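You operate a simulated robot arm through the tools that you are given. There is no shell and no other tool.

The job below is to be done with a simulated robot arm. You get a single attempt, and the scene is never put back.

Task
Bring the air line back up to 4 bar and open the blue valve last.
Fine: first shut the oiler cap and the filter drain, then open the red valve and set the line gauge by the regulator; the other branch valves stay shut.

The check looks at the end state, three seconds after you hand in, the way a careful person would. Anything else that was tipped, shoved, dropped, spilled or broken makes it a failure. Lids that push on must go on centred and level and be pressed home; caps that screw on are set level and turned clockwise until they are tight.

Robot
A 6-joint arm with a two-finger parallel gripper, fixed in place. Base frame: the origin is on the floor under the middle of its stand, x ahead of it, y to its left, z up; the work surface is at about z = 0.72. Readings come in m, rad, newtons and seconds.
With the tool pointing down near the work surface it reaches from about 0.28 to 0.84 m from the base axis. Its first joint turns from -2.007 to 2.007 rad. Payload 3.43 kg.
The tool frame sits at the grasp point between the pads (the TCP): z along the fingers, y along the line on which they close. The tips reach 0.034 m beyond it. The gripper opens to 0.128 m. The fingers are 0.024 m wide and 0.012 m thick; the gripper's body (0.048 by 0.13 m) begins 0.096 m behind the TCP.
Orientation is told as [roll, pitch, yaw] about the base's x, y, z axes, in that order, counted from this pose: with the fingers straight down and closing along the base's y, the tool's x points along the base's -x, its y along +y and its z along -z.

Tools
- The arm moves only by the tool move_arm. Its arguments are lists of equal length, an entry for each row: "delta_pos": the shift along the tool's x, y, z in units of 30 mm (1.0 is 30 mm), a list of three; "rotation": the turn, a rotation vector about the tool's x, y, z in units of 5 degrees (1.0 is 5 degrees), a list of three; "claw": the gripper command, from -1 (fully open) to 1 (shut), values between in proportion. In form: {"delta_pos": [[x, y, z], ...], "rotation": [[wx, wy, wz], ...], "claw": [claw, ...]}. A call has 1 to 20 rows; each row shifts and turns the commanded pose from where the row before left it, along the tool's axes as they then stand. A call with a number of a shift or a turn outside -1 to 1 is refused whole. A row lasts 0.2 s, in which the tool goes at most 0.05 m and 0.15 rad; a call with a longer step from one row to the next is refused whole, and so is a gripper value outside its range. Where a pose cannot be reached the arm comes as near as it can. A force on the tool above 90 N (or 10 N above the force at the start of the call, whichever is more), or a blocked arm, ends the call early, and 0.2 s more pass. The fingers move at their own pace (about 0.108 m/s each) and stop on an object; they squeeze with about 28 N. The grip force told is the motor's: it shows also when the fingers shut on nothing. Time passes only in rows, and 0.2 s behind the last, so rows that do not move let the fingers close. It gives the time, the measured TCP pose, the force on the tool (base axes), the opening and the grip force at its end, in the units of the frame above (readings bear some noise), with the torque about the TCP (base axes, N m) and any sound that the robot's microphone picked up.
- Cameras (640 x 400 px; columns grow to the right, rows downward): "scene" is fixed at [0.3998, 0.6499, 1.7589]; the picture's right is [-1.00, 0.07, 0.00], its down [0.07, 0.91, -0.42] and it looks along [-0.03, -0.42, -0.91] (base axes); focal length 317 px, centre (320, 200). "wrist" rides on the gripper at [0.076, -0.011, -0.16] in the tool frame; the picture's right is [0.15, 0.99, 0.00], its down [-0.88, 0.13, -0.46] and it looks along [-0.45, 0.07, 0.89] (tool axes); focal length 234 px, centre (320, 200). There is no depth. A picture from a camera that has moved, and an enlarged one, comes with that camera's place and axes in the base frame and with its lens.
- capture(camera): a new picture of that camera. The clock stands still meanwhile.
- raise_lower(by): moves the trunk up (or, below 0, down) by that many m; the arm rides with it, the base frame stays. It gives what a move gives, with no picture.
- enlarge(camera, box): a new picture of the part [left, top, right, bottom] of that camera's present view, enlarged. The clock stands still meanwhile.
- hand_in(): hands the job in; it is judged then, once.

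Places have to be worked out from the pictures, the camera data and where the tool is seen. Open the gripper and draw the arm clear of the work before you hand the job in, unless the task says otherwise.

The tools are called as a command line: name --argument value ..., lists and objects as JSON in quotes. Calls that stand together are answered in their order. move_arm: Moves the arm, as the interface text tells. Its arguments: {"type":"object","properties":{"delta_pos":{"type":"array"},"rotation":{"type":"array"},"claw":{"type":"array"}},"required":["delta_pos","rotation","claw"]} The other tools are called the same way: raise_lower (by) moves the trunk up or down; capture (camera) takes a picture; enlarge (camera, box) takes an enlarged picture of a part of a camera's view; hand_in () hands the job in.

At the start:

```text
clock: 0.0
ee_pos: [0.3134, 0.4728, 1.3707]
tcp_rot: [-0.001, -0.001, 0.0]
wrist_force: [-0.5, -0.5, 0.9]
torque: [-0.03, -0.05, -0.01]
gripper_width: 0.128
grasp_force: 0.1
trunk travel left (down, up): [-0.725, 0.065]
```

scene: 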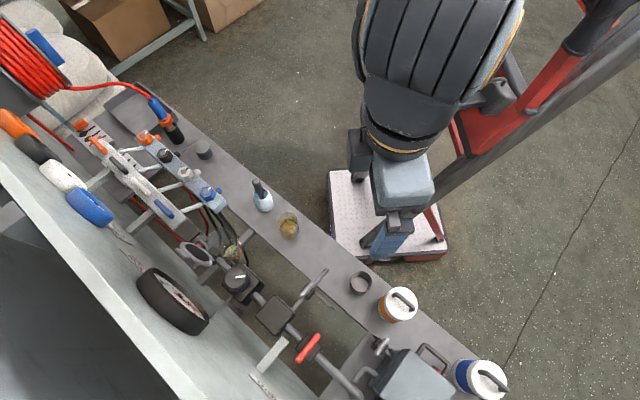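
wrist: 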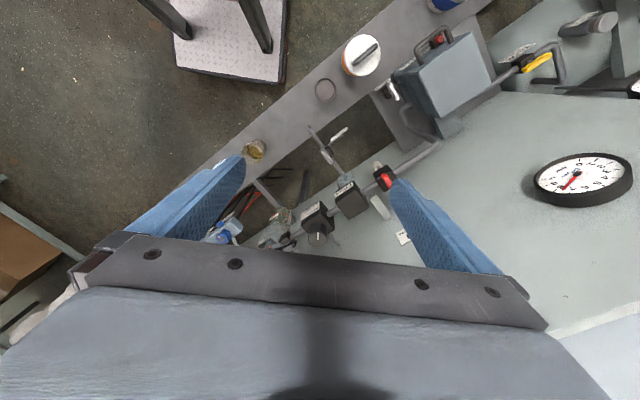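

The scene shows a slanted bench with an air line along a wall. I'll look closer at the parts before moving.

enlarge --camera "scene" --box '[180, 220, 380, 400]'

enlarge --camera "scene" --box '[60, 90, 260, 270]'

enlarge --camera "scene" --box '[330, 260, 530, 400]'

enlarge --camera "wrist" --box '[230, 60, 450, 260]'

enlarge --camera "wrist" --box '[380, 0, 640, 220]'

```text
2.22 times, centred on (280, 310) of scene
camera zoom: at [0.3998, 0.6499, 1.7589], right [-1.0, 0.07, 0.0], down [0.07, 0.91, -0.42], along [-0.03, -0.42, -0.91], focal length 705 px, centre (409, -44)
```

zoom: 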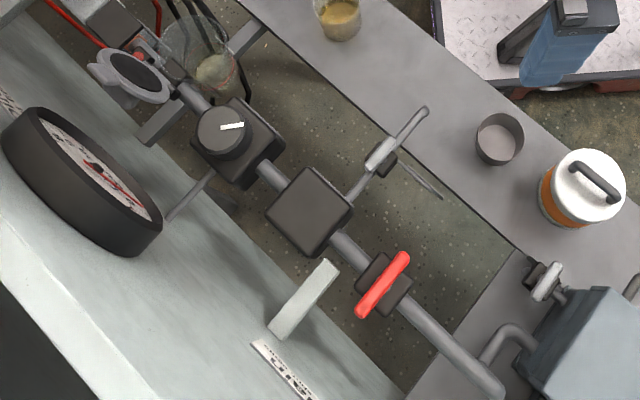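

```text
2.22 times, centred on (160, 180) of scene
camera zoom: at [0.3998, 0.6499, 1.7589], right [-1.0, 0.07, 0.0], down [0.07, 0.91, -0.42], along [-0.03, -0.42, -0.91], focal length 705 px, centre (676, 244)
```

zoom: 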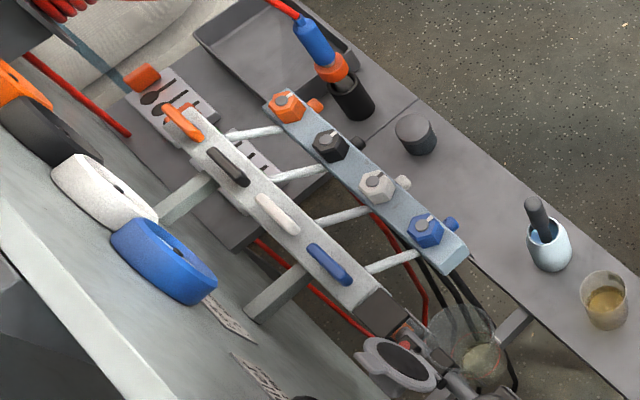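

```text
2.86 times, centred on (430, 330) of scene
camera zoom: at [0.3998, 0.6499, 1.7589], right [-1.0, 0.07, 0.0], down [0.07, 0.91, -0.42], along [-0.03, -0.42, -0.91], focal length 906 px, centre (6, -171)
```

zoom: 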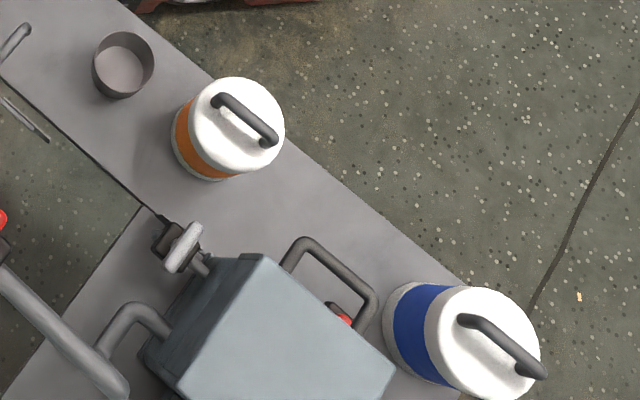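

```text
2.00 times, centred on (340, 160) of wrist
camera zoom: at [0.2375, 0.4614, 1.53], right [-0.15, 0.99, 0.0], down [0.88, 0.13, 0.46], along [0.45, 0.07, -0.89], focal length 468 px, centre (280, 280)
```

zoom: 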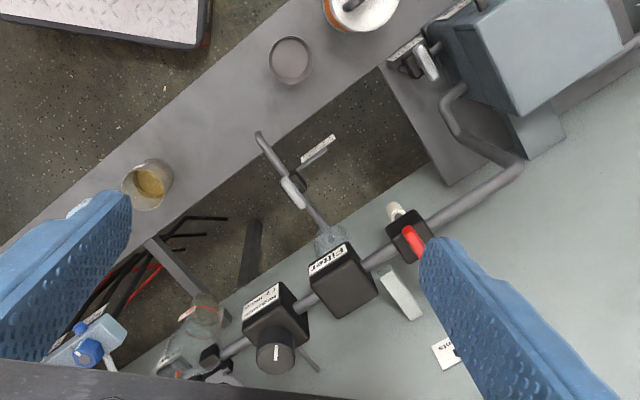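

```text
1.82 times, centred on (510, 110) of wrist
camera zoom: at [0.2375, 0.4614, 1.53], right [-0.15, 0.99, 0.0], down [0.88, 0.13, 0.46], along [0.45, 0.07, -0.89], focal length 426 px, centre (-26, 364)
```

zoom: 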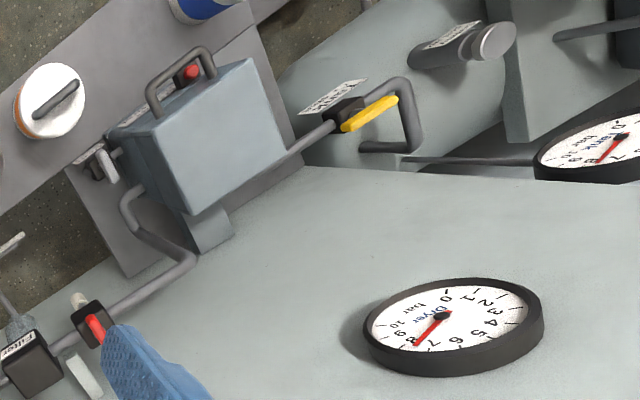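

I need tighter views of the filter/regulator/oiler group and the branch manifold.

enlarge --camera "scene" --box '[165, 215, 265, 280]'

enlarge --camera "scene" --box '[250, 260, 350, 325]'

enlarge --camera "scene" --box '[120, 255, 220, 345]'

enlarge --camera "scene" --box '[60, 110, 160, 180]'

enlarge --camera "scene" --box '[130, 160, 230, 230]'

enlarge --camera "scene" --box '[240, 320, 360, 400]'

```text
6.15 times, centred on (215, 248) of scene
camera zoom: at [0.3998, 0.6499, 1.7589], right [-1.0, 0.07, 0.0], down [0.07, 0.91, -0.42], along [-0.03, -0.42, -0.91], focal length 1952 px, centre (966, -92)
```

zoom: 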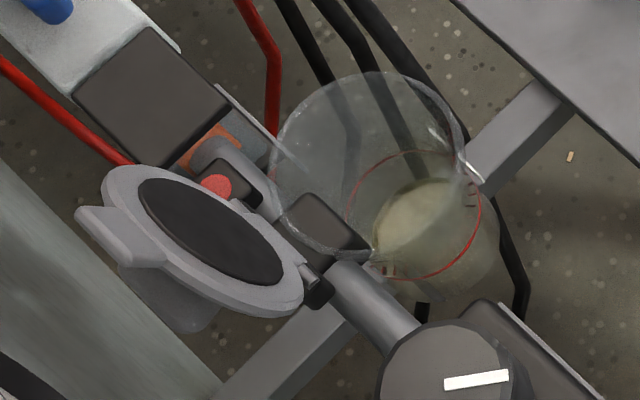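

```text
6.15 times, centred on (300, 292) of scene
camera zoom: at [0.3998, 0.6499, 1.7589], right [-1.0, 0.07, 0.0], down [0.07, 0.91, -0.42], along [-0.03, -0.42, -0.91], focal length 1952 px, centre (443, -369)
```

zoom: 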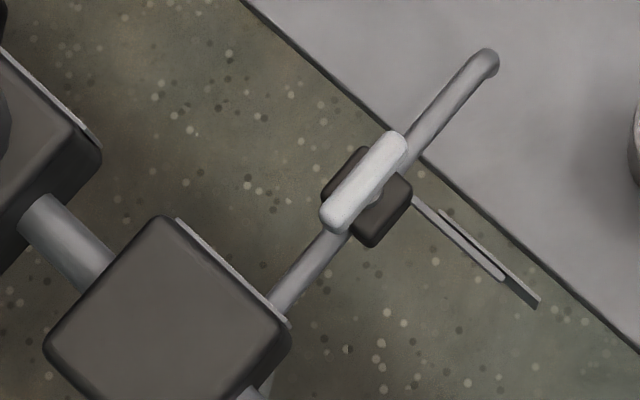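

```text
4.44 times, centred on (170, 300) of scene
camera zoom: at [0.3998, 0.6499, 1.7589], right [-1.0, 0.07, 0.0], down [0.07, 0.91, -0.42], along [-0.03, -0.42, -0.91], focal length 1410 px, centre (987, -244)
```

zoom: 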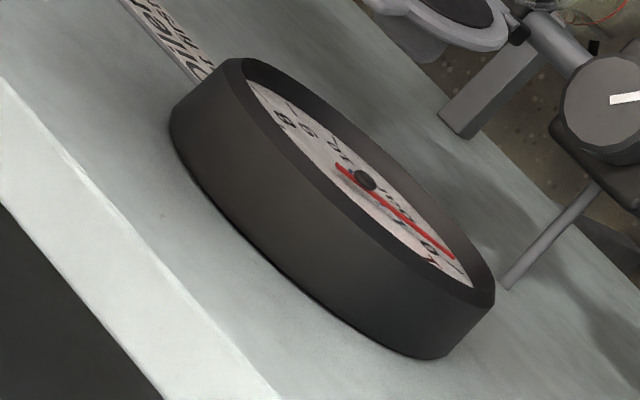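

```text
5.71 times, centred on (110, 145) of scene
camera zoom: at [0.3998, 0.6499, 1.7589], right [-1.0, 0.07, 0.0], down [0.07, 0.91, -0.42], along [-0.03, -0.42, -0.91], focal length 1812 px, centre (1520, 514)
```

zoom: 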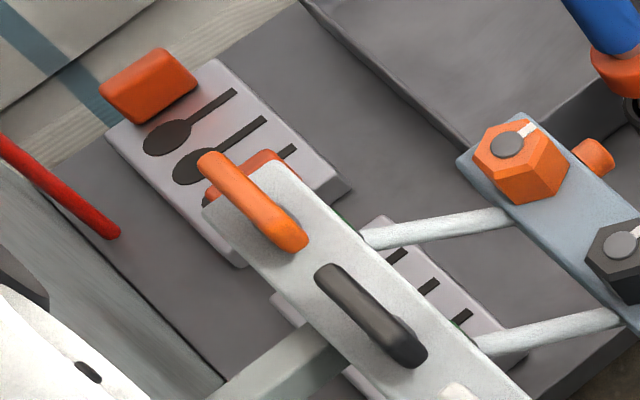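

```text
5.71 times, centred on (180, 195) of scene
camera zoom: at [0.3998, 0.6499, 1.7589], right [-1.0, 0.07, 0.0], down [0.07, 0.91, -0.42], along [-0.03, -0.42, -0.91], focal length 1812 px, centre (1120, 229)
```

zoom: 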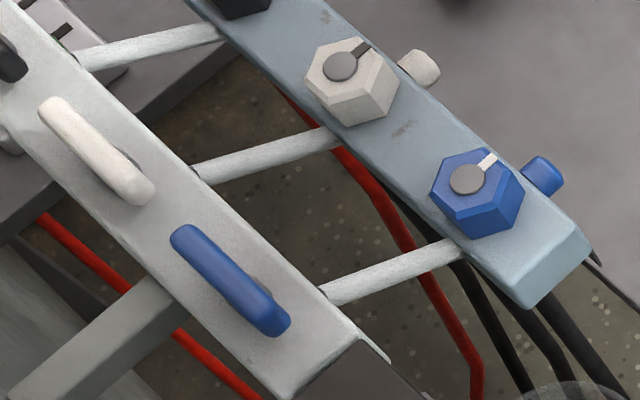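

```text
5.00 times, centred on (300, 360) of scene
camera zoom: at [0.3998, 0.6499, 1.7589], right [-1.0, 0.07, 0.0], down [0.07, 0.91, -0.42], along [-0.03, -0.42, -0.91], focal length 1586 px, centre (420, -600)
```

zoom: 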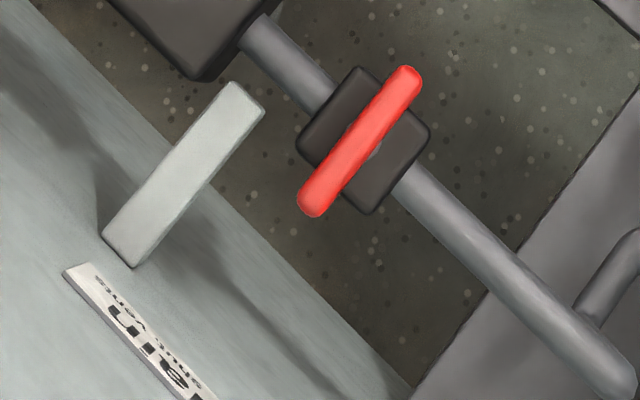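

The red valve handle stands across the pipe (shut) at about (0.425, 0.652, 1.01), and the line runs along the (1,-1) direction. I'll yaw the gripper 45° to face the wall squarely and then take closer pictures.

move_arm --delta_pos '[[0, 0, 0], [0, 0, 0], [0, 0, 0], [0, 0, 0], [0, 0, 0], [0, 0, 0], [0, 0, 0], [0, 0, 0], [0, 0, 0]]' --rotation '[[0, 0, -1], [0, 0, -1], [0, 0, -1], [0, 0, -1], [0, 0, -1], [0, 0, -1], [0, 0, -1], [0, 0, -1], [0, 0, -1]]' --claw '[-1, -1, -1, -1, -1, -1, -1, -1, -1]'

capture --camera "wrist"

```text
clock: 2.0
ee_pos: [0.3137, 0.4746, 1.3697]
tcp_rot: [0.002, -0.002, 0.789]
wrist_force: [0.0, -0.6, -0.3]
torque: [0.01, -0.01, -0.02]
gripper_width: 0.1282
grasp_force: 0.0
trunk travel left (down, up): [-0.725, 0.065]
```

```text
taken
camera wrist: at [0.2681, 0.4114, 1.5299], right [-0.8, 0.59, 0.0], down [0.53, 0.72, 0.46], along [0.27, 0.37, -0.89], focal length 234 px, centre (320, 200)
```

wrist: 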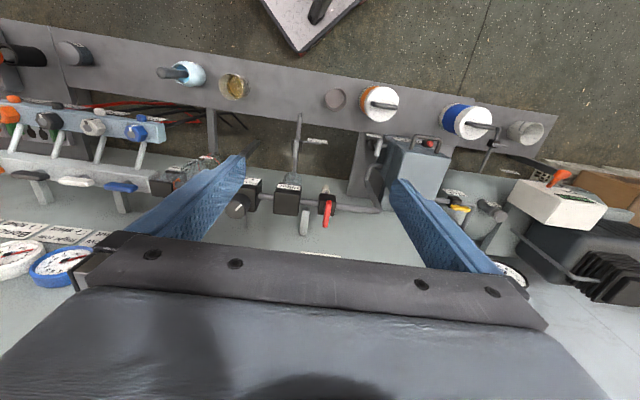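

The wrist view is upside-down with the wall at the bottom; coloured discs are gauges. Zooming in on parts of it.

enlarge --camera "wrist" --box '[0, 80, 170, 290]'

enlarge --camera "wrist" --box '[220, 100, 400, 260]'

enlarge --camera "wrist" --box '[350, 120, 550, 290]'

```text
1.90 times, centred on (85, 185) of wrist
camera zoom: at [0.2681, 0.4114, 1.5299], right [-0.8, 0.59, 0.0], down [0.53, 0.72, 0.46], along [0.27, 0.37, -0.89], focal length 446 px, centre (768, 229)
```

zoom: 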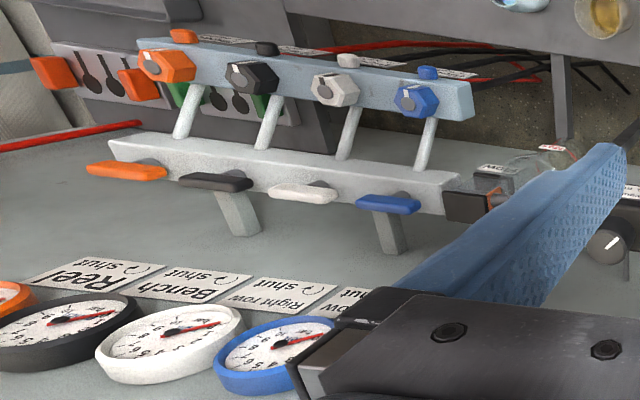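

```text
2.50 times, centred on (310, 180) of wrist
camera zoom: at [0.2681, 0.4114, 1.5299], right [-0.8, 0.59, 0.0], down [0.53, 0.72, 0.46], along [0.27, 0.37, -0.89], focal length 585 px, centre (345, 250)
```

zoom: 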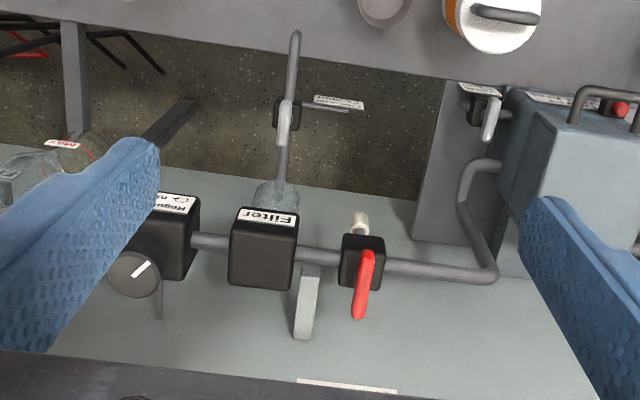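

```text
2.35 times, centred on (450, 205) of wrist
camera zoom: at [0.2681, 0.4114, 1.5299], right [-0.8, 0.59, 0.0], down [0.53, 0.72, 0.46], along [0.27, 0.37, -0.89], focal length 551 px, centre (14, 188)
```

zoom: 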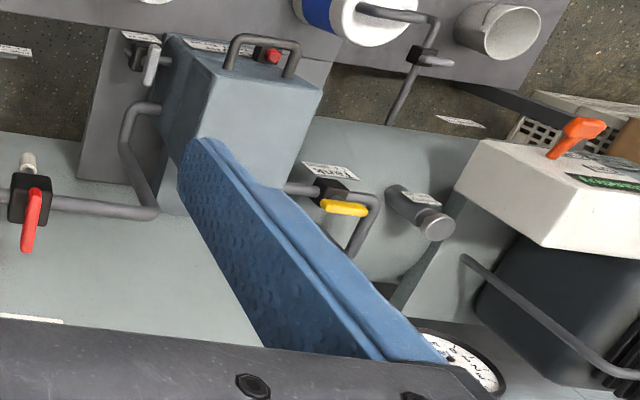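

Labels on the wall read "Reel/Bench/Right row/... ↻ shut". I'll shift along the line (toward +s) and back a bit for a better look at the oiler and branch valves.

move_arm --delta_pos '[[0.3, -0.95, 0], [0.3, -0.95, 0], [0.3, -0.95, 0], [0.3, -0.95, 0], [0.3, -0.95, 0], [0.3, -0.95, 0], [0.3, -0.95, 0], [0.3, -0.95, 0], [0.3, -0.95, 0], [0.3, -0.95, 0]]' --rotation '[[0, 0, 0], [0, 0, 0], [0, 0, 0], [0, 0, 0], [0, 0, 0], [0, 0, 0], [0, 0, 0], [0, 0, 0], [0, 0, 0], [0, 0, 0]]' --claw '[-1, -1, -1, -1, -1, -1, -1, -1, -1, -1]'

capture --camera "wrist"

capture --camera "scene"

```text
clock: 4.2
ee_pos: [0.4509, 0.2093, 1.3698]
tcp_rot: [0.001, -0.001, 0.785]
wrist_force: [0.1, 0.3, 0.5]
torque: [-0.04, 0.01, 0.0]
gripper_width: 0.1278
grasp_force: 0.1
trunk travel left (down, up): [-0.725, 0.065]
```

```text
taken
camera wrist: at [0.4056, 0.1466, 1.5298], right [-0.8, 0.6, 0.0], down [0.53, 0.71, 0.46], along [0.27, 0.37, -0.89], focal length 234 px, centre (320, 200)
```

wrist: 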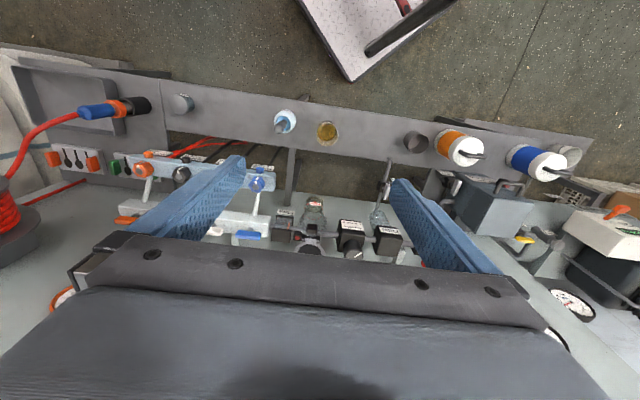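

```text
taken
```

scene: 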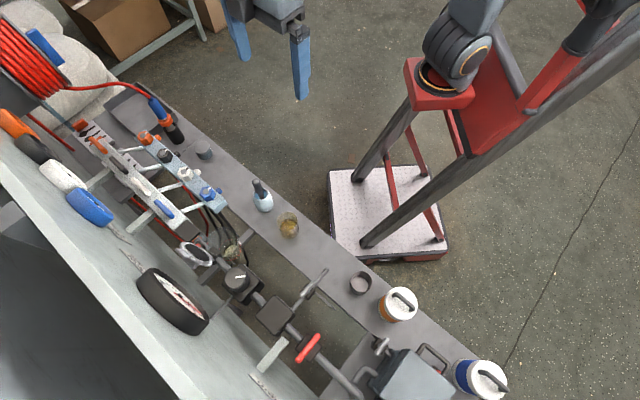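

I'll lower the trunk a bit to bring the camera closer to the line, which is around z≈1.0.

raise_lower --by -0.12

capture --camera "wrist"

enlarge --camera "wrist" --box '[240, 150, 420, 260]'

```text
clock: 5.7
ee_pos: [0.4519, 0.2072, 1.2506]
tcp_rot: [0.0, -0.001, 0.784]
wrist_force: [-0.1, 0.7, -0.8]
torque: [0.03, -0.02, 0.0]
gripper_width: 0.128
grasp_force: 0.0
trunk travel left (down, up): [-0.605, 0.185]
```

```text
taken
camera wrist: at [0.4055, 0.1459, 1.41], right [-0.8, 0.6, 0.0], down [0.53, 0.71, 0.46], along [0.27, 0.37, -0.89], focal length 234 px, centre (320, 200)
```

wrist: 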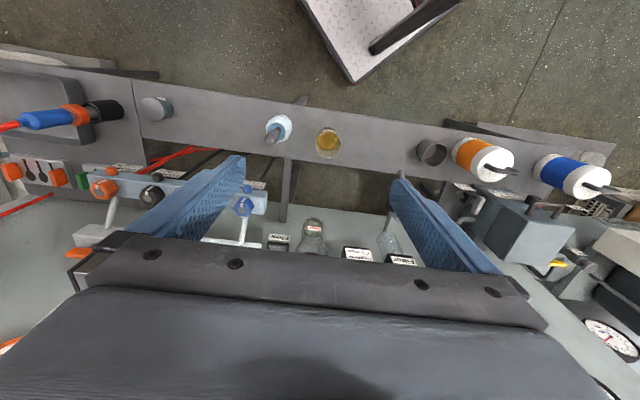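

```text
3.56 times, centred on (330, 205) of wrist
camera zoom: at [0.4055, 0.1459, 1.41], right [-0.8, 0.6, 0.0], down [0.53, 0.71, 0.46], along [0.27, 0.37, -0.89], focal length 833 px, centre (284, 182)
```

zoom: 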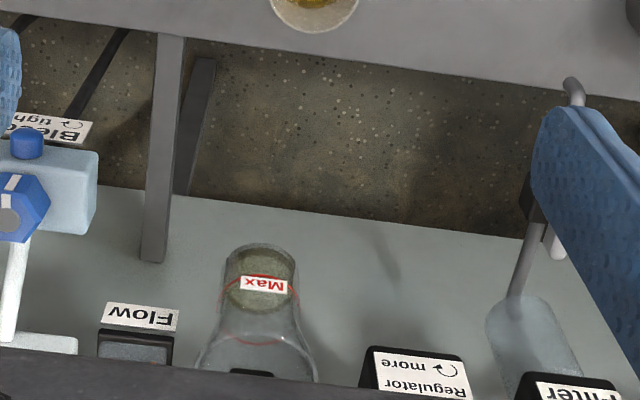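

I'll tilt the tool about 40° so the wrist camera faces the wall.

move_arm --delta_pos '[[0, 0, 0], [0, 0, 0], [0, 0, 0], [0, 0, 0], [0, 0, 0], [0, 0, 0], [0, 0, 0], [0, 0, 0]]' --rotation '[[0, -1, 0], [0, -1, 0], [0, -1, 0], [0, -1, 0], [0, -1, 0], [0, -1, 0], [0, -1, 0], [0, -1, 0]]' --claw '[-1, -1, -1, -1, -1, -1, -1, -1]'

capture --camera "wrist"

```text
clock: 7.5
ee_pos: [0.4772, 0.2149, 1.2467]
tcp_rot: [0.002, -0.699, 0.786]
wrist_force: [-0.3, 0.0, 0.9]
torque: [0.03, 0.02, 0.0]
gripper_width: 0.1279
grasp_force: 0.1
out of reach, approached as far as the arm can: row 7, 8
trunk travel left (down, up): [-0.605, 0.185]
```

```text
taken
camera wrist: at [0.3699, 0.0931, 1.3208], right [-0.78, 0.62, -0.09], down [0.18, 0.36, 0.92], along [0.6, 0.7, -0.39], focal length 234 px, centre (320, 200)
```

wrist: 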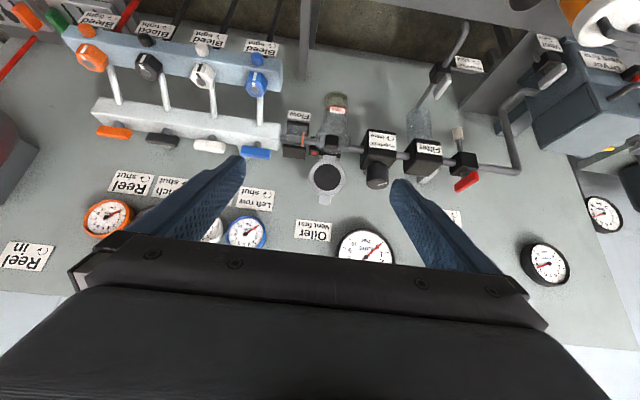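

Excellent view. Zooming in on each group of parts and labels.

enlarge --camera "wrist" --box '[50, 0, 290, 150]'

enlarge --camera "wrist" --box '[270, 80, 490, 220]'

enlarge --camera "wrist" --box '[270, 90, 400, 170]'

enlarge --camera "wrist" --box '[280, 200, 480, 270]'

enlarge --camera "wrist" --box '[60, 90, 290, 260]'

enlarge --camera "wrist" --box '[400, 0, 640, 200]'

```text
2.67 times, centred on (170, 75) of wrist
camera zoom: at [0.3699, 0.0931, 1.3208], right [-0.78, 0.62, -0.09], down [0.18, 0.36, 0.92], along [0.6, 0.7, -0.39], focal length 624 px, centre (720, 533)
```

zoom: 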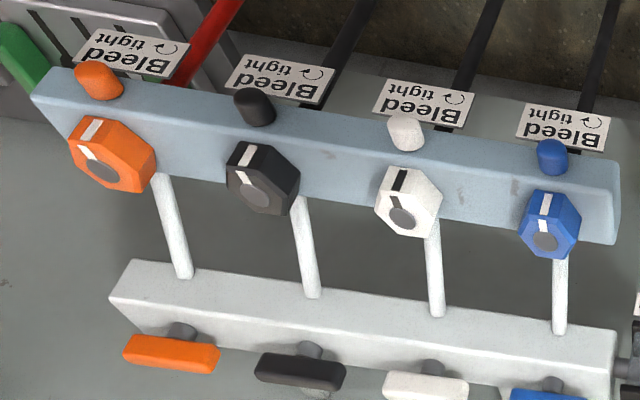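

```text
2.86 times, centred on (380, 150) of wrist
camera zoom: at [0.3699, 0.0931, 1.3208], right [-0.78, 0.62, -0.09], down [0.18, 0.36, 0.92], along [0.6, 0.7, -0.39], focal length 669 px, centre (149, 343)
```

zoom: 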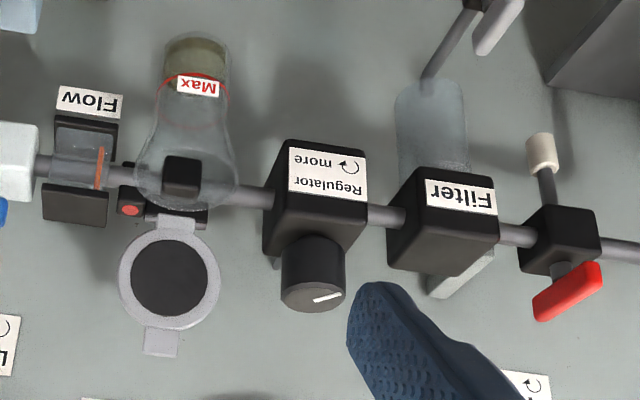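

```text
4.92 times, centred on (335, 130) of wrist
camera zoom: at [0.3699, 0.0931, 1.3208], right [-0.78, 0.62, -0.09], down [0.18, 0.36, 0.92], along [0.6, 0.7, -0.39], focal length 1153 px, centre (246, 545)
```

zoom: 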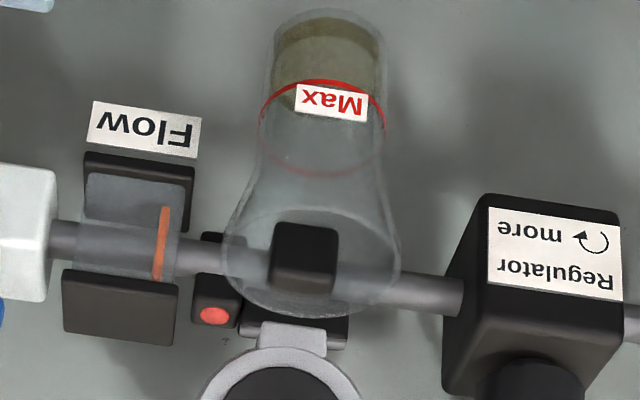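

```text
3.20 times, centred on (380, 235) of wrist
camera zoom: at [0.3699, 0.0931, 1.3208], right [-0.78, 0.62, -0.09], down [0.18, 0.36, 0.92], along [0.6, 0.7, -0.39], focal length 749 px, centre (128, 88)
```

zoom: 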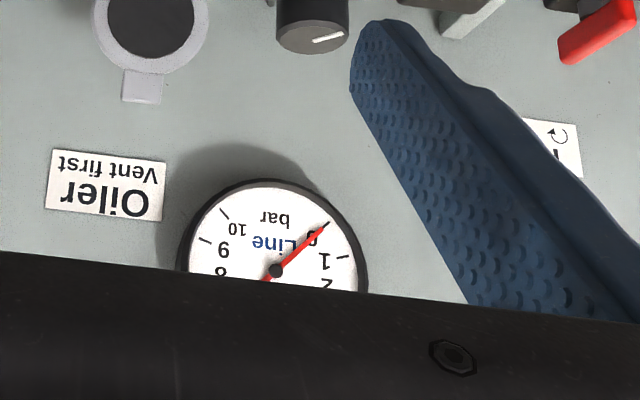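

```text
2.35 times, centred on (175, 175) of wrist
camera zoom: at [0.3699, 0.0931, 1.3208], right [-0.78, 0.62, -0.09], down [0.18, 0.36, 0.92], along [0.6, 0.7, -0.39], focal length 551 px, centre (661, 259)
```

zoom: 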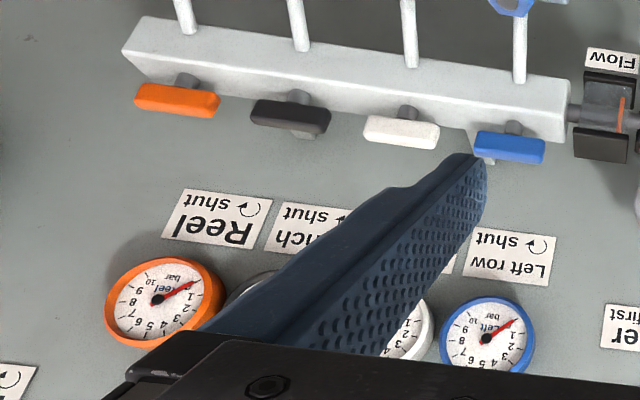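

```text
2.00 times, centred on (520, 100) of wrist
camera zoom: at [0.3699, 0.0931, 1.3208], right [-0.78, 0.62, -0.09], down [0.18, 0.36, 0.92], along [0.6, 0.7, -0.39], focal length 468 px, centre (-80, 400)
```

zoom: 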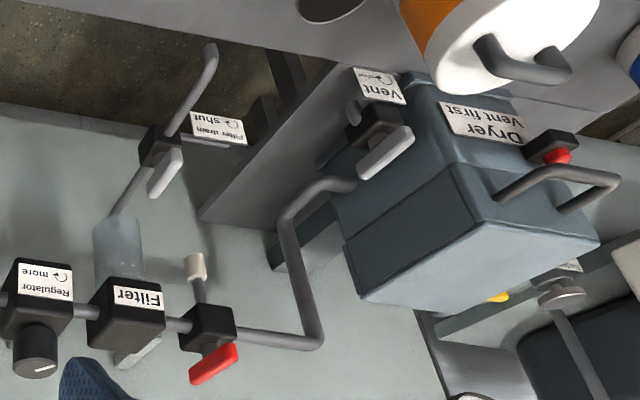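

Labels are clear: "Filter drain ↻ shut", "Regulator ↻ more", "Left row ↻ shut" (blue), "Oiler – vent first", line gauge at 0. By triangulation (n = along (1,1)/√2, s = along (1,-1)/√2): oiler rim at n 0.722, s 0.151, z 1.02, with the hinged cap standing open leaning to the wall (tab ≈ n 0.80, z 1.12). I'll shut the claw, set tilt 30° and advance somewhat.

move_arm --delta_pos '[[0, 0, 0], [0, 0, 0], [-0.87, 0.3, 0.5], [-0.87, 0.3, 0.5], [-0.87, 0.3, 0.5], [-0.87, 0.2, 0.5]]' --rotation '[[0, 1, 0], [0, 1, 0], [0, 0, 0], [0, 0, 0], [0, 0, 0], [0, 0, 0]]' --claw '[1, 1, 1, 1, 1, 1]'

capture --camera "wrist"

```text
clock: 8.9
ee_pos: [0.539, 0.3258, 1.2476]
tcp_rot: [0.0, -0.525, 0.786]
wrist_force: [0.1, -1.0, -0.1]
torque: [0.03, -0.03, 0.0]
gripper_width: 0.0
grasp_force: 28.2
trunk travel left (down, up): [-0.605, 0.185]
```

```text
taken
camera wrist: at [0.4432, 0.2145, 1.3485], right [-0.79, 0.61, -0.07], down [0.28, 0.47, 0.84], along [0.54, 0.64, -0.54], focal length 234 px, centre (320, 200)
```

wrist: 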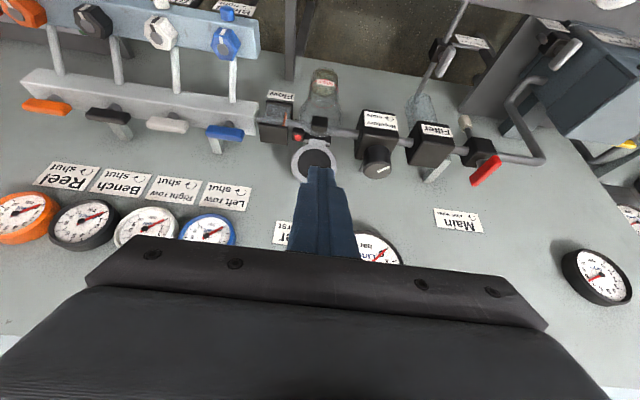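

The claw is shut and the fingertips line up with the cap. I'll zoom on the cap region to refine its position relative to the wall.

enlarge --camera "wrist" --box '[240, 60, 400, 260]'

enlarge --camera "scene" --box '[150, 180, 310, 300]'

```text
2.00 times, centred on (320, 160) of wrist
camera zoom: at [0.4432, 0.2145, 1.3485], right [-0.79, 0.61, -0.07], down [0.28, 0.47, 0.84], along [0.54, 0.64, -0.54], focal length 468 px, centre (320, 280)
```

zoom: 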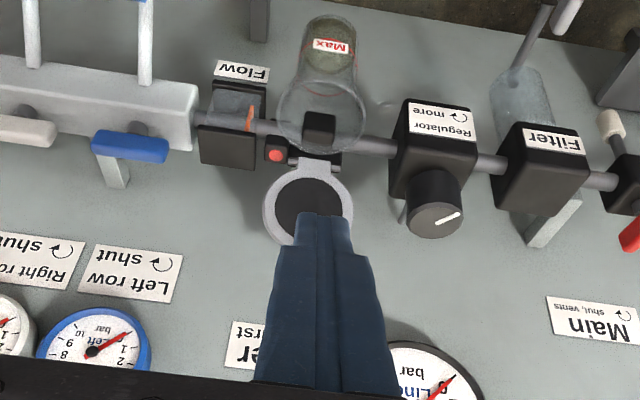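

```text
3.33 times, centred on (230, 240) of scene
camera zoom: at [0.3998, 0.6499, 1.7589], right [-1.0, 0.07, 0.0], down [0.07, 0.91, -0.42], along [-0.03, -0.42, -0.91], focal length 1057 px, centre (620, 67)
```

zoom: 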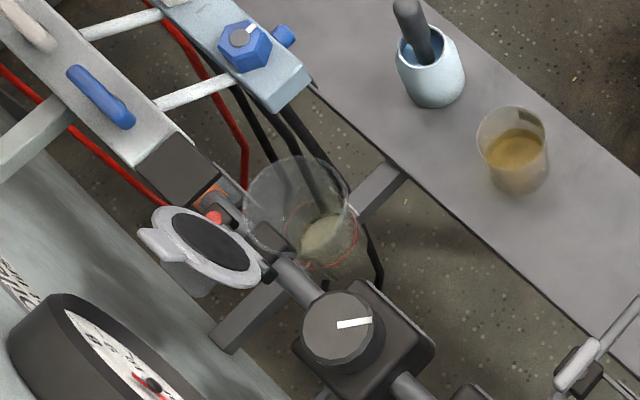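

The cap's tab top is near n≈0.81, z≈1.133, with the wall near n≈0.86. I'll advance at constant height until the tips are above the gap behind the tab, then look.

move_arm --delta_pos '[[-0.87, 0, 0.5], [-0.87, 0, 0.5], [-0.87, 0, 0.5], [-0.87, 0, 0.5], [-0.87, 0, 0.5], [-0.87, 0, 0.5], [-0.87, 0, 0.5]]' --rotation '[[0, 0, 0], [0, 0, 0], [0, 0, 0], [0, 0, 0], [0, 0, 0], [0, 0, 0], [0, 0, 0]]' --claw '[1, 1, 1, 1, 1, 1, 1]'

capture --camera "wrist"

enlarge --camera "scene" --box '[120, 180, 280, 300]'

```text
clock: 10.5
ee_pos: [0.6869, 0.474, 1.2477]
tcp_rot: [0.001, -0.524, 0.788]
wrist_force: [-1.0, -0.4, 0.7]
torque: [0.0, -0.02, 0.03]
gripper_width: 0.0001
grasp_force: 28.0
trunk travel left (down, up): [-0.605, 0.185]
```

```text
taken
camera wrist: at [0.591, 0.3623, 1.3486], right [-0.79, 0.61, -0.07], down [0.29, 0.47, 0.83], along [0.54, 0.64, -0.55], focal length 234 px, centre (320, 200)
```

wrist: 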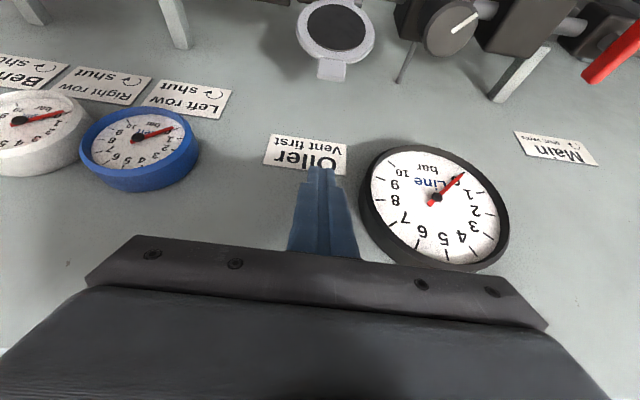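

```text
3.33 times, centred on (200, 240) of scene
camera zoom: at [0.3998, 0.6499, 1.7589], right [-1.0, 0.07, 0.0], down [0.07, 0.91, -0.42], along [-0.03, -0.42, -0.91], focal length 1057 px, centre (720, 67)
```

zoom: 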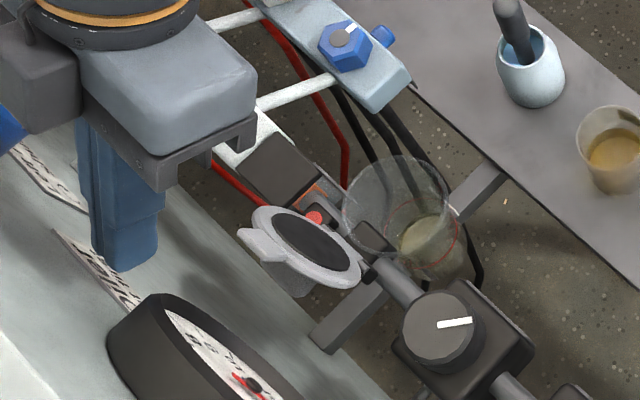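

Refined: tab end ≈ (n 0.799, z 1.129), wall face n≈0.861; TCP is at n 0.821, s 0.1505. There's clearance to descend straight down behind the tab to z≈1.14.

move_arm --delta_pos '[[0.45, 0, 0.78], [0.45, 0, 0.78], [0.45, 0, 0.78], [0.45, 0, 0.78]]' --rotation '[[0, 0, 0], [0, 0, 0], [0, 0, 0], [0, 0, 0]]' --claw '[1, 1, 1, 1]'

enlarge --camera "scene" --box '[120, 180, 280, 300]'

capture --camera "wrist"

```text
clock: 11.5
ee_pos: [0.6865, 0.4759, 1.1416]
tcp_rot: [0.0, -0.523, 0.784]
wrist_force: [0.8, 0.5, 0.2]
torque: [0.01, 0.02, 0.05]
gripper_width: 0.0003
grasp_force: 27.7
trunk travel left (down, up): [-0.605, 0.185]
```

```text
3.33 times, centred on (200, 240) of scene
camera zoom: at [0.3998, 0.6499, 1.7589], right [-1.0, 0.07, 0.0], down [0.07, 0.91, -0.42], along [-0.03, -0.42, -0.91], focal length 1057 px, centre (720, 67)
```

zoom: 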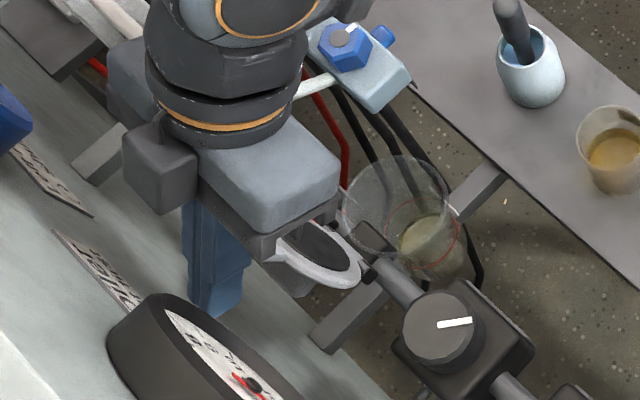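

```text
taken
camera wrist: at [0.5911, 0.3637, 1.241], right [-0.79, 0.61, -0.07], down [0.29, 0.47, 0.83], along [0.54, 0.64, -0.55], focal length 234 px, centre (320, 200)
```

wrist: 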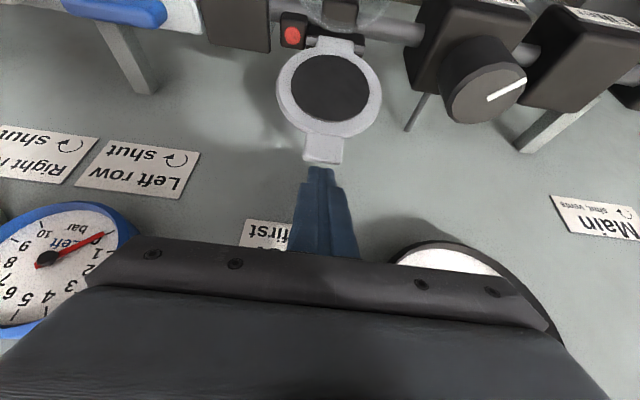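

The tips sit behind the tab by roughly 15 mm. Now pull slowly toward the robot (−n) and watch the force and cap.

move_arm --delta_pos '[[0.43, 0, -0.25], [0.43, 0, -0.25], [0.43, 0, -0.25], [0.43, 0, -0.25]]' --rotation '[[0, 0, 0], [0, 0, 0], [0, 0, 0], [0, 0, 0]]' --claw '[1, 1, 1, 1]'

capture --camera "wrist"

enlarge --camera "scene" --box '[120, 180, 280, 300]'

```text
clock: 12.5
ee_pos: [0.6425, 0.4296, 1.1387]
tcp_rot: [0.001, -0.523, 0.786]
wrist_force: [-0.9, -0.8, -0.3]
torque: [0.0, -0.01, -0.02]
gripper_width: 0.0
grasp_force: 28.4
trunk travel left (down, up): [-0.605, 0.185]
```

```text
taken
camera wrist: at [0.5474, 0.3195, 1.239], right [-0.79, 0.61, -0.07], down [0.29, 0.47, 0.83], along [0.54, 0.64, -0.55], focal length 234 px, centre (320, 200)
```

wrist: 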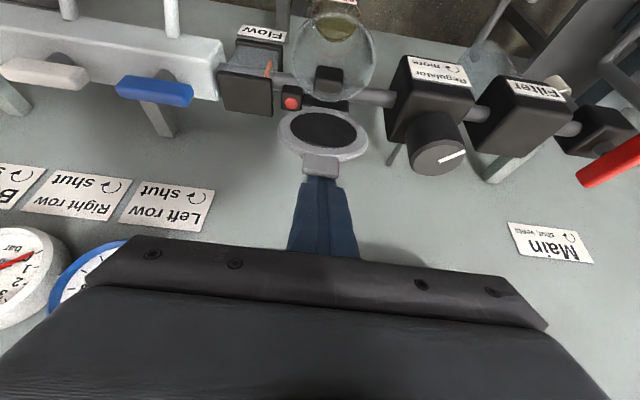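

```text
3.33 times, centred on (200, 240) of scene
camera zoom: at [0.3998, 0.6499, 1.7589], right [-1.0, 0.07, 0.0], down [0.07, 0.91, -0.42], along [-0.03, -0.42, -0.91], focal length 1057 px, centre (720, 67)
```

zoom: 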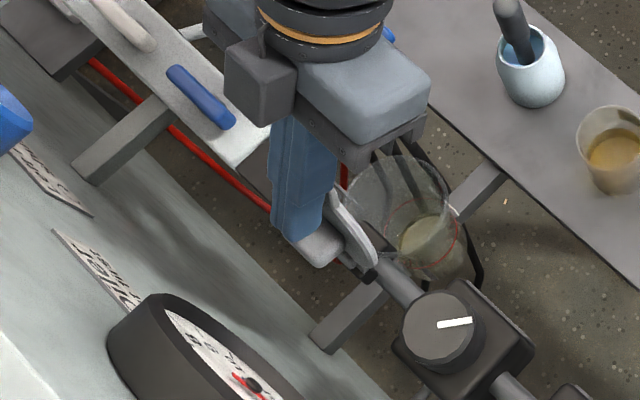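

The cap is swinging over nicely and is now about upright. Continue pulling toward −n.

move_arm --delta_pos '[[0.43, 0, -0.25], [0.43, 0, -0.25], [0.43, 0, -0.25], [0.43, 0, -0.25]]' --rotation '[[0, 0, 0], [0, 0, 0], [0, 0, 0], [0, 0, 0]]' --claw '[1, 1, 1, 1]'

capture --camera "wrist"

enlarge --camera "scene" --box '[120, 180, 280, 300]'

```text
clock: 13.5
ee_pos: [0.5999, 0.3888, 1.1387]
tcp_rot: [0.0, -0.523, 0.785]
wrist_force: [0.4, 0.4, -1.1]
torque: [-0.03, -0.01, 0.02]
gripper_width: 0.0001
grasp_force: 27.9
trunk travel left (down, up): [-0.605, 0.185]
```

```text
taken
camera wrist: at [0.5057, 0.2773, 1.2394], right [-0.79, 0.61, -0.07], down [0.29, 0.47, 0.84], along [0.54, 0.64, -0.55], focal length 234 px, centre (320, 200)
```

wrist: 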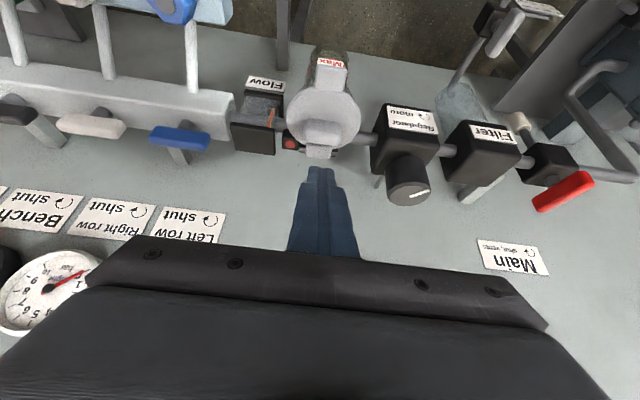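

```text
3.33 times, centred on (200, 240) of scene
camera zoom: at [0.3998, 0.6499, 1.7589], right [-1.0, 0.07, 0.0], down [0.07, 0.91, -0.42], along [-0.03, -0.42, -0.91], focal length 1057 px, centre (720, 67)
```

zoom: 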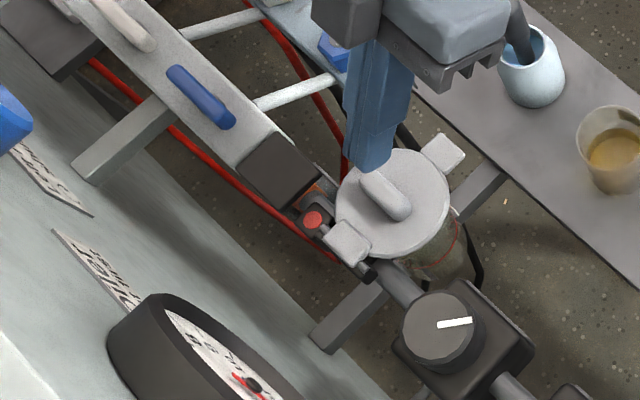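

The cap has flopped over onto the bowl. I'll raise the tool clear to inspect it before pressing it home.

move_arm --delta_pos '[[0.5, 0, -0.87], [0.5, 0, -0.87], [0.5, 0, -0.87]]' --rotation '[[0, 0, 0], [0, 0, 0], [0, 0, 0]]' --claw '[1, 1, 1]'

enlarge --camera "scene" --box '[175, 195, 275, 265]'

enlarge --camera "wrist" --box '[240, 20, 400, 180]'

```text
clock: 14.3
ee_pos: [0.5471, 0.3327, 1.1836]
tcp_rot: [0.002, -0.523, 0.786]
wrist_force: [0.5, 0.9, 0.0]
torque: [0.0, 0.0, -0.03]
gripper_width: 0.0
grasp_force: 28.5
trunk travel left (down, up): [-0.605, 0.185]
```

```text
5.71 times, centred on (225, 230) of scene
camera zoom: at [0.3998, 0.6499, 1.7589], right [-1.0, 0.07, 0.0], down [0.07, 0.91, -0.42], along [-0.03, -0.42, -0.91], focal length 1812 px, centre (863, 29)
```

zoom: 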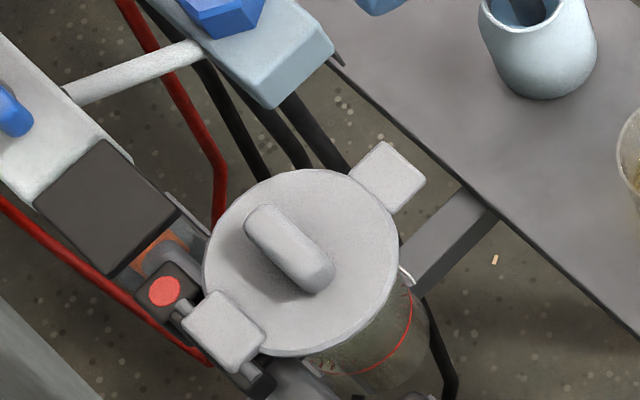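

```text
2.50 times, centred on (320, 100) of wrist
camera zoom: at [0.4531, 0.2218, 1.2848], right [-0.79, 0.61, -0.07], down [0.29, 0.47, 0.83], along [0.54, 0.64, -0.55], focal length 585 px, centre (320, 450)
```

zoom: 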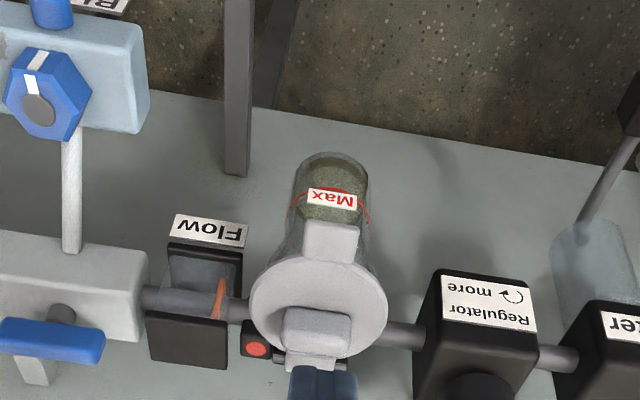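

The cap lies level on the bowl with a bar grip on top, centred at about (n 0.722, s 0.152). I'll bring the tool upright and position it above the cap centre to press it home.

move_arm --delta_pos '[[0, 0, 0], [0, 0, 0], [0, 0, 0], [0, 0, 0], [0, 0, 0], [0, 0, 0], [-0.83, 0, 0.2], [-0.83, 0, 0.2], [-0.83, 0, 0.2], [-0.83, 0, 0.2]]' --rotation '[[0, 1, 0], [0, 1, 0], [0, 1, 0], [0, 1, 0], [0, 1, 0], [0, 1, 0], [0, 0, 0], [0, 0, 0], [0, 0, 0], [0, 0, 0]]' --claw '[1, 1, 1, 1, 1, 1, 1, 1, 1, 1]'

capture --camera "wrist"

enlarge --camera "scene" --box '[150, 160, 310, 280]'

```text
clock: 16.5
ee_pos: [0.6172, 0.4053, 1.1612]
tcp_rot: [0.0, 0.0, 0.784]
wrist_force: [0.2, 0.4, -1.4]
torque: [0.03, 0.0, -0.03]
gripper_width: 0.0
grasp_force: 28.1
trunk travel left (down, up): [-0.605, 0.185]
```

```text
taken
camera wrist: at [0.5703, 0.343, 1.3211], right [-0.8, 0.6, 0.0], down [0.53, 0.71, 0.46], along [0.27, 0.37, -0.89], focal length 234 px, centre (320, 200)
```

wrist: 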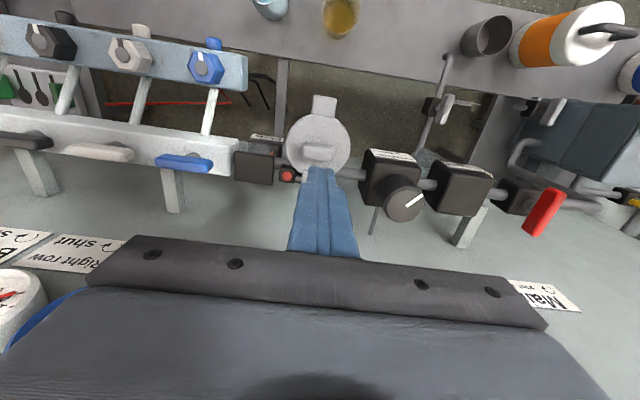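

```text
3.33 times, centred on (230, 220) of scene
camera zoom: at [0.3998, 0.6499, 1.7589], right [-1.0, 0.07, 0.0], down [0.07, 0.91, -0.42], along [-0.03, -0.42, -0.91], focal length 1057 px, centre (620, 133)
```

zoom: 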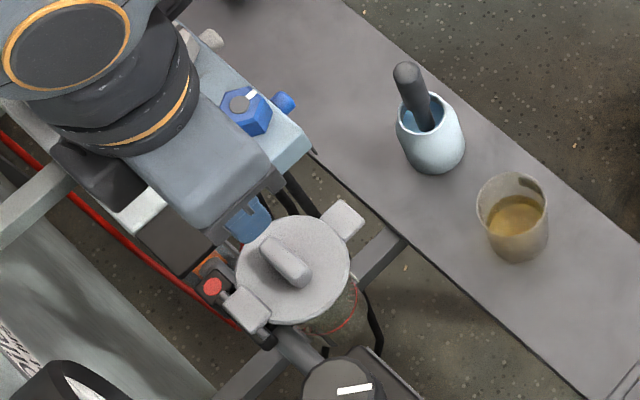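

TCP is over the cap centre (n 0.723, s 0.150), tips at z≈1.127. Descend and press in small steps.

move_arm --delta_pos '[[0, -0.05, 0.9], [0, 0, 0.9], [0, 0, 0.4], [0, 0, 0.15], [0, 0, 0.1], [0, 0, 0.1]]' --rotation '[[0, 0, 0], [0, 0, 0], [0, 0, 0], [0, 0, 0], [0, 0, 0], [0, 0, 0]]' --claw '[1, 1, 1, 1, 1, 1]'

```text
clock: 17.9
ee_pos: [0.6164, 0.4021, 1.0905]
tcp_rot: [-0.001, -0.01, 0.786]
wrist_force: [-5.8, -6.7, 58.5]
torque: [0.2, 0.0, 0.09]
gripper_width: 0.0
grasp_force: 27.9
trunk travel left (down, up): [-0.605, 0.185]
```

Contact with 58 N downward press. Checking whether the cap is seated.

enlarge --camera "scene" --box '[175, 195, 275, 265]'

enlarge --camera "wrist" --box '[240, 80, 400, 200]'

```text
5.71 times, centred on (225, 230) of scene
camera zoom: at [0.3998, 0.6499, 1.7589], right [-1.0, 0.07, 0.0], down [0.07, 0.91, -0.42], along [-0.03, -0.42, -0.91], focal length 1812 px, centre (863, 29)
```

zoom: 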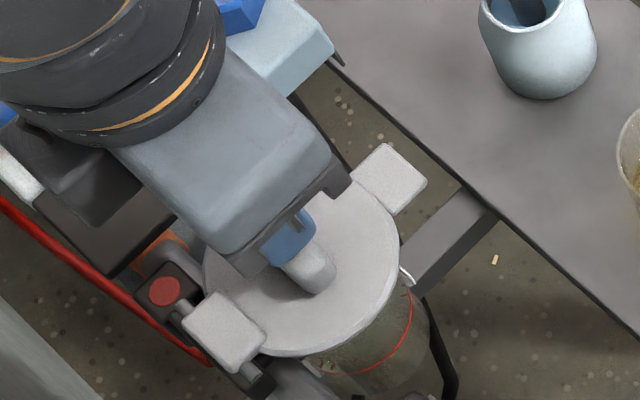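

```text
3.33 times, centred on (320, 140) of wrist
camera zoom: at [0.5697, 0.3384, 1.2498], right [-0.8, 0.6, 0.0], down [0.53, 0.71, 0.46], along [0.28, 0.37, -0.89], focal length 781 px, centre (320, 400)
```

zoom: 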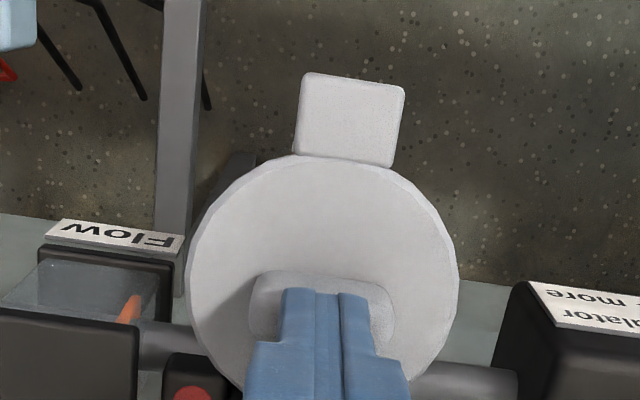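

The cap shows no gap and didn't move under 58 N, so it's seated. I'll retract upward, open slightly, and move to view the filter drain valve (≈ n 0.653, s −0.06, z 0.889).

move_arm --delta_pos '[[0, 0, -0.9], [0, 0, -0.9], [0, 0, -0.9], [0, 0, -0.9], [0.9, 0.5, 0], [0.9, 1, 0], [0.9, 1, 0], [0.9, 1, 0], [0, 1, 0], [0, 1, 0], [0, 1, 0]]' --rotation '[[0, 0, 0], [0, 0, 0], [0, 0, 0], [0, 0, 0], [0, 0, 0], [0, 0, 0], [0, 0, 0], [0, 0, 0], [0, 0, 0], [0, 0, 0], [0, 0, 0]]' --claw '[1, 1, 1, 1, 1, 1, 1, 1, 1, 1, 1]'

capture --camera "wrist"

enlarge --camera "scene" --box '[175, 195, 275, 265]'

```text
clock: 20.3
ee_pos: [0.4059, 0.4639, 1.1947]
tcp_rot: [-0.001, 0.001, 0.785]
wrist_force: [0.5, -1.3, 0.2]
torque: [0.0, 0.01, 0.0]
gripper_width: 0.0
grasp_force: 27.9
trunk travel left (down, up): [-0.605, 0.185]
```

```text
taken
camera wrist: at [0.3606, 0.4031, 1.3549], right [-0.8, 0.6, 0.0], down [0.53, 0.71, 0.46], along [0.27, 0.37, -0.89], focal length 234 px, centre (320, 200)
```

wrist: 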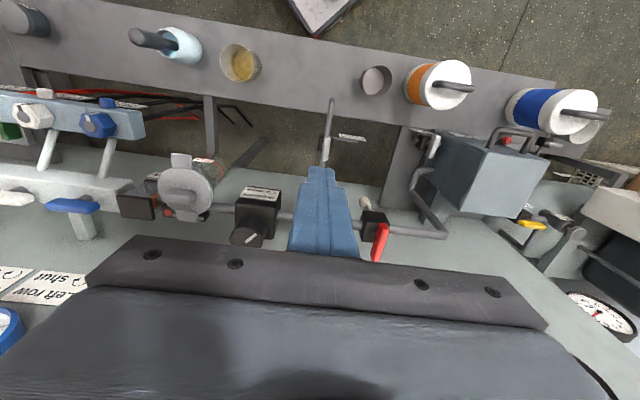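

```text
5.71 times, centred on (225, 230) of scene
camera zoom: at [0.3998, 0.6499, 1.7589], right [-1.0, 0.07, 0.0], down [0.07, 0.91, -0.42], along [-0.03, -0.42, -0.91], focal length 1812 px, centre (863, 29)
```

zoom: 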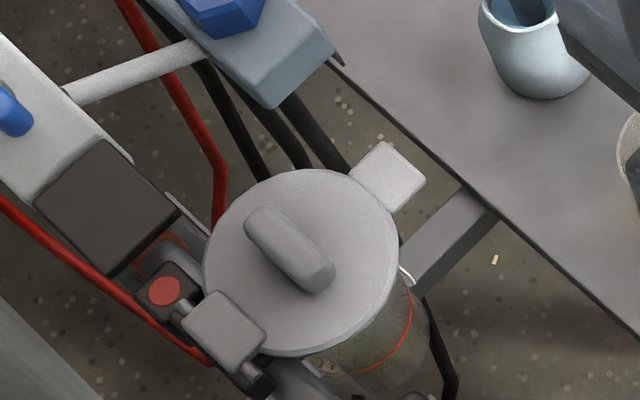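

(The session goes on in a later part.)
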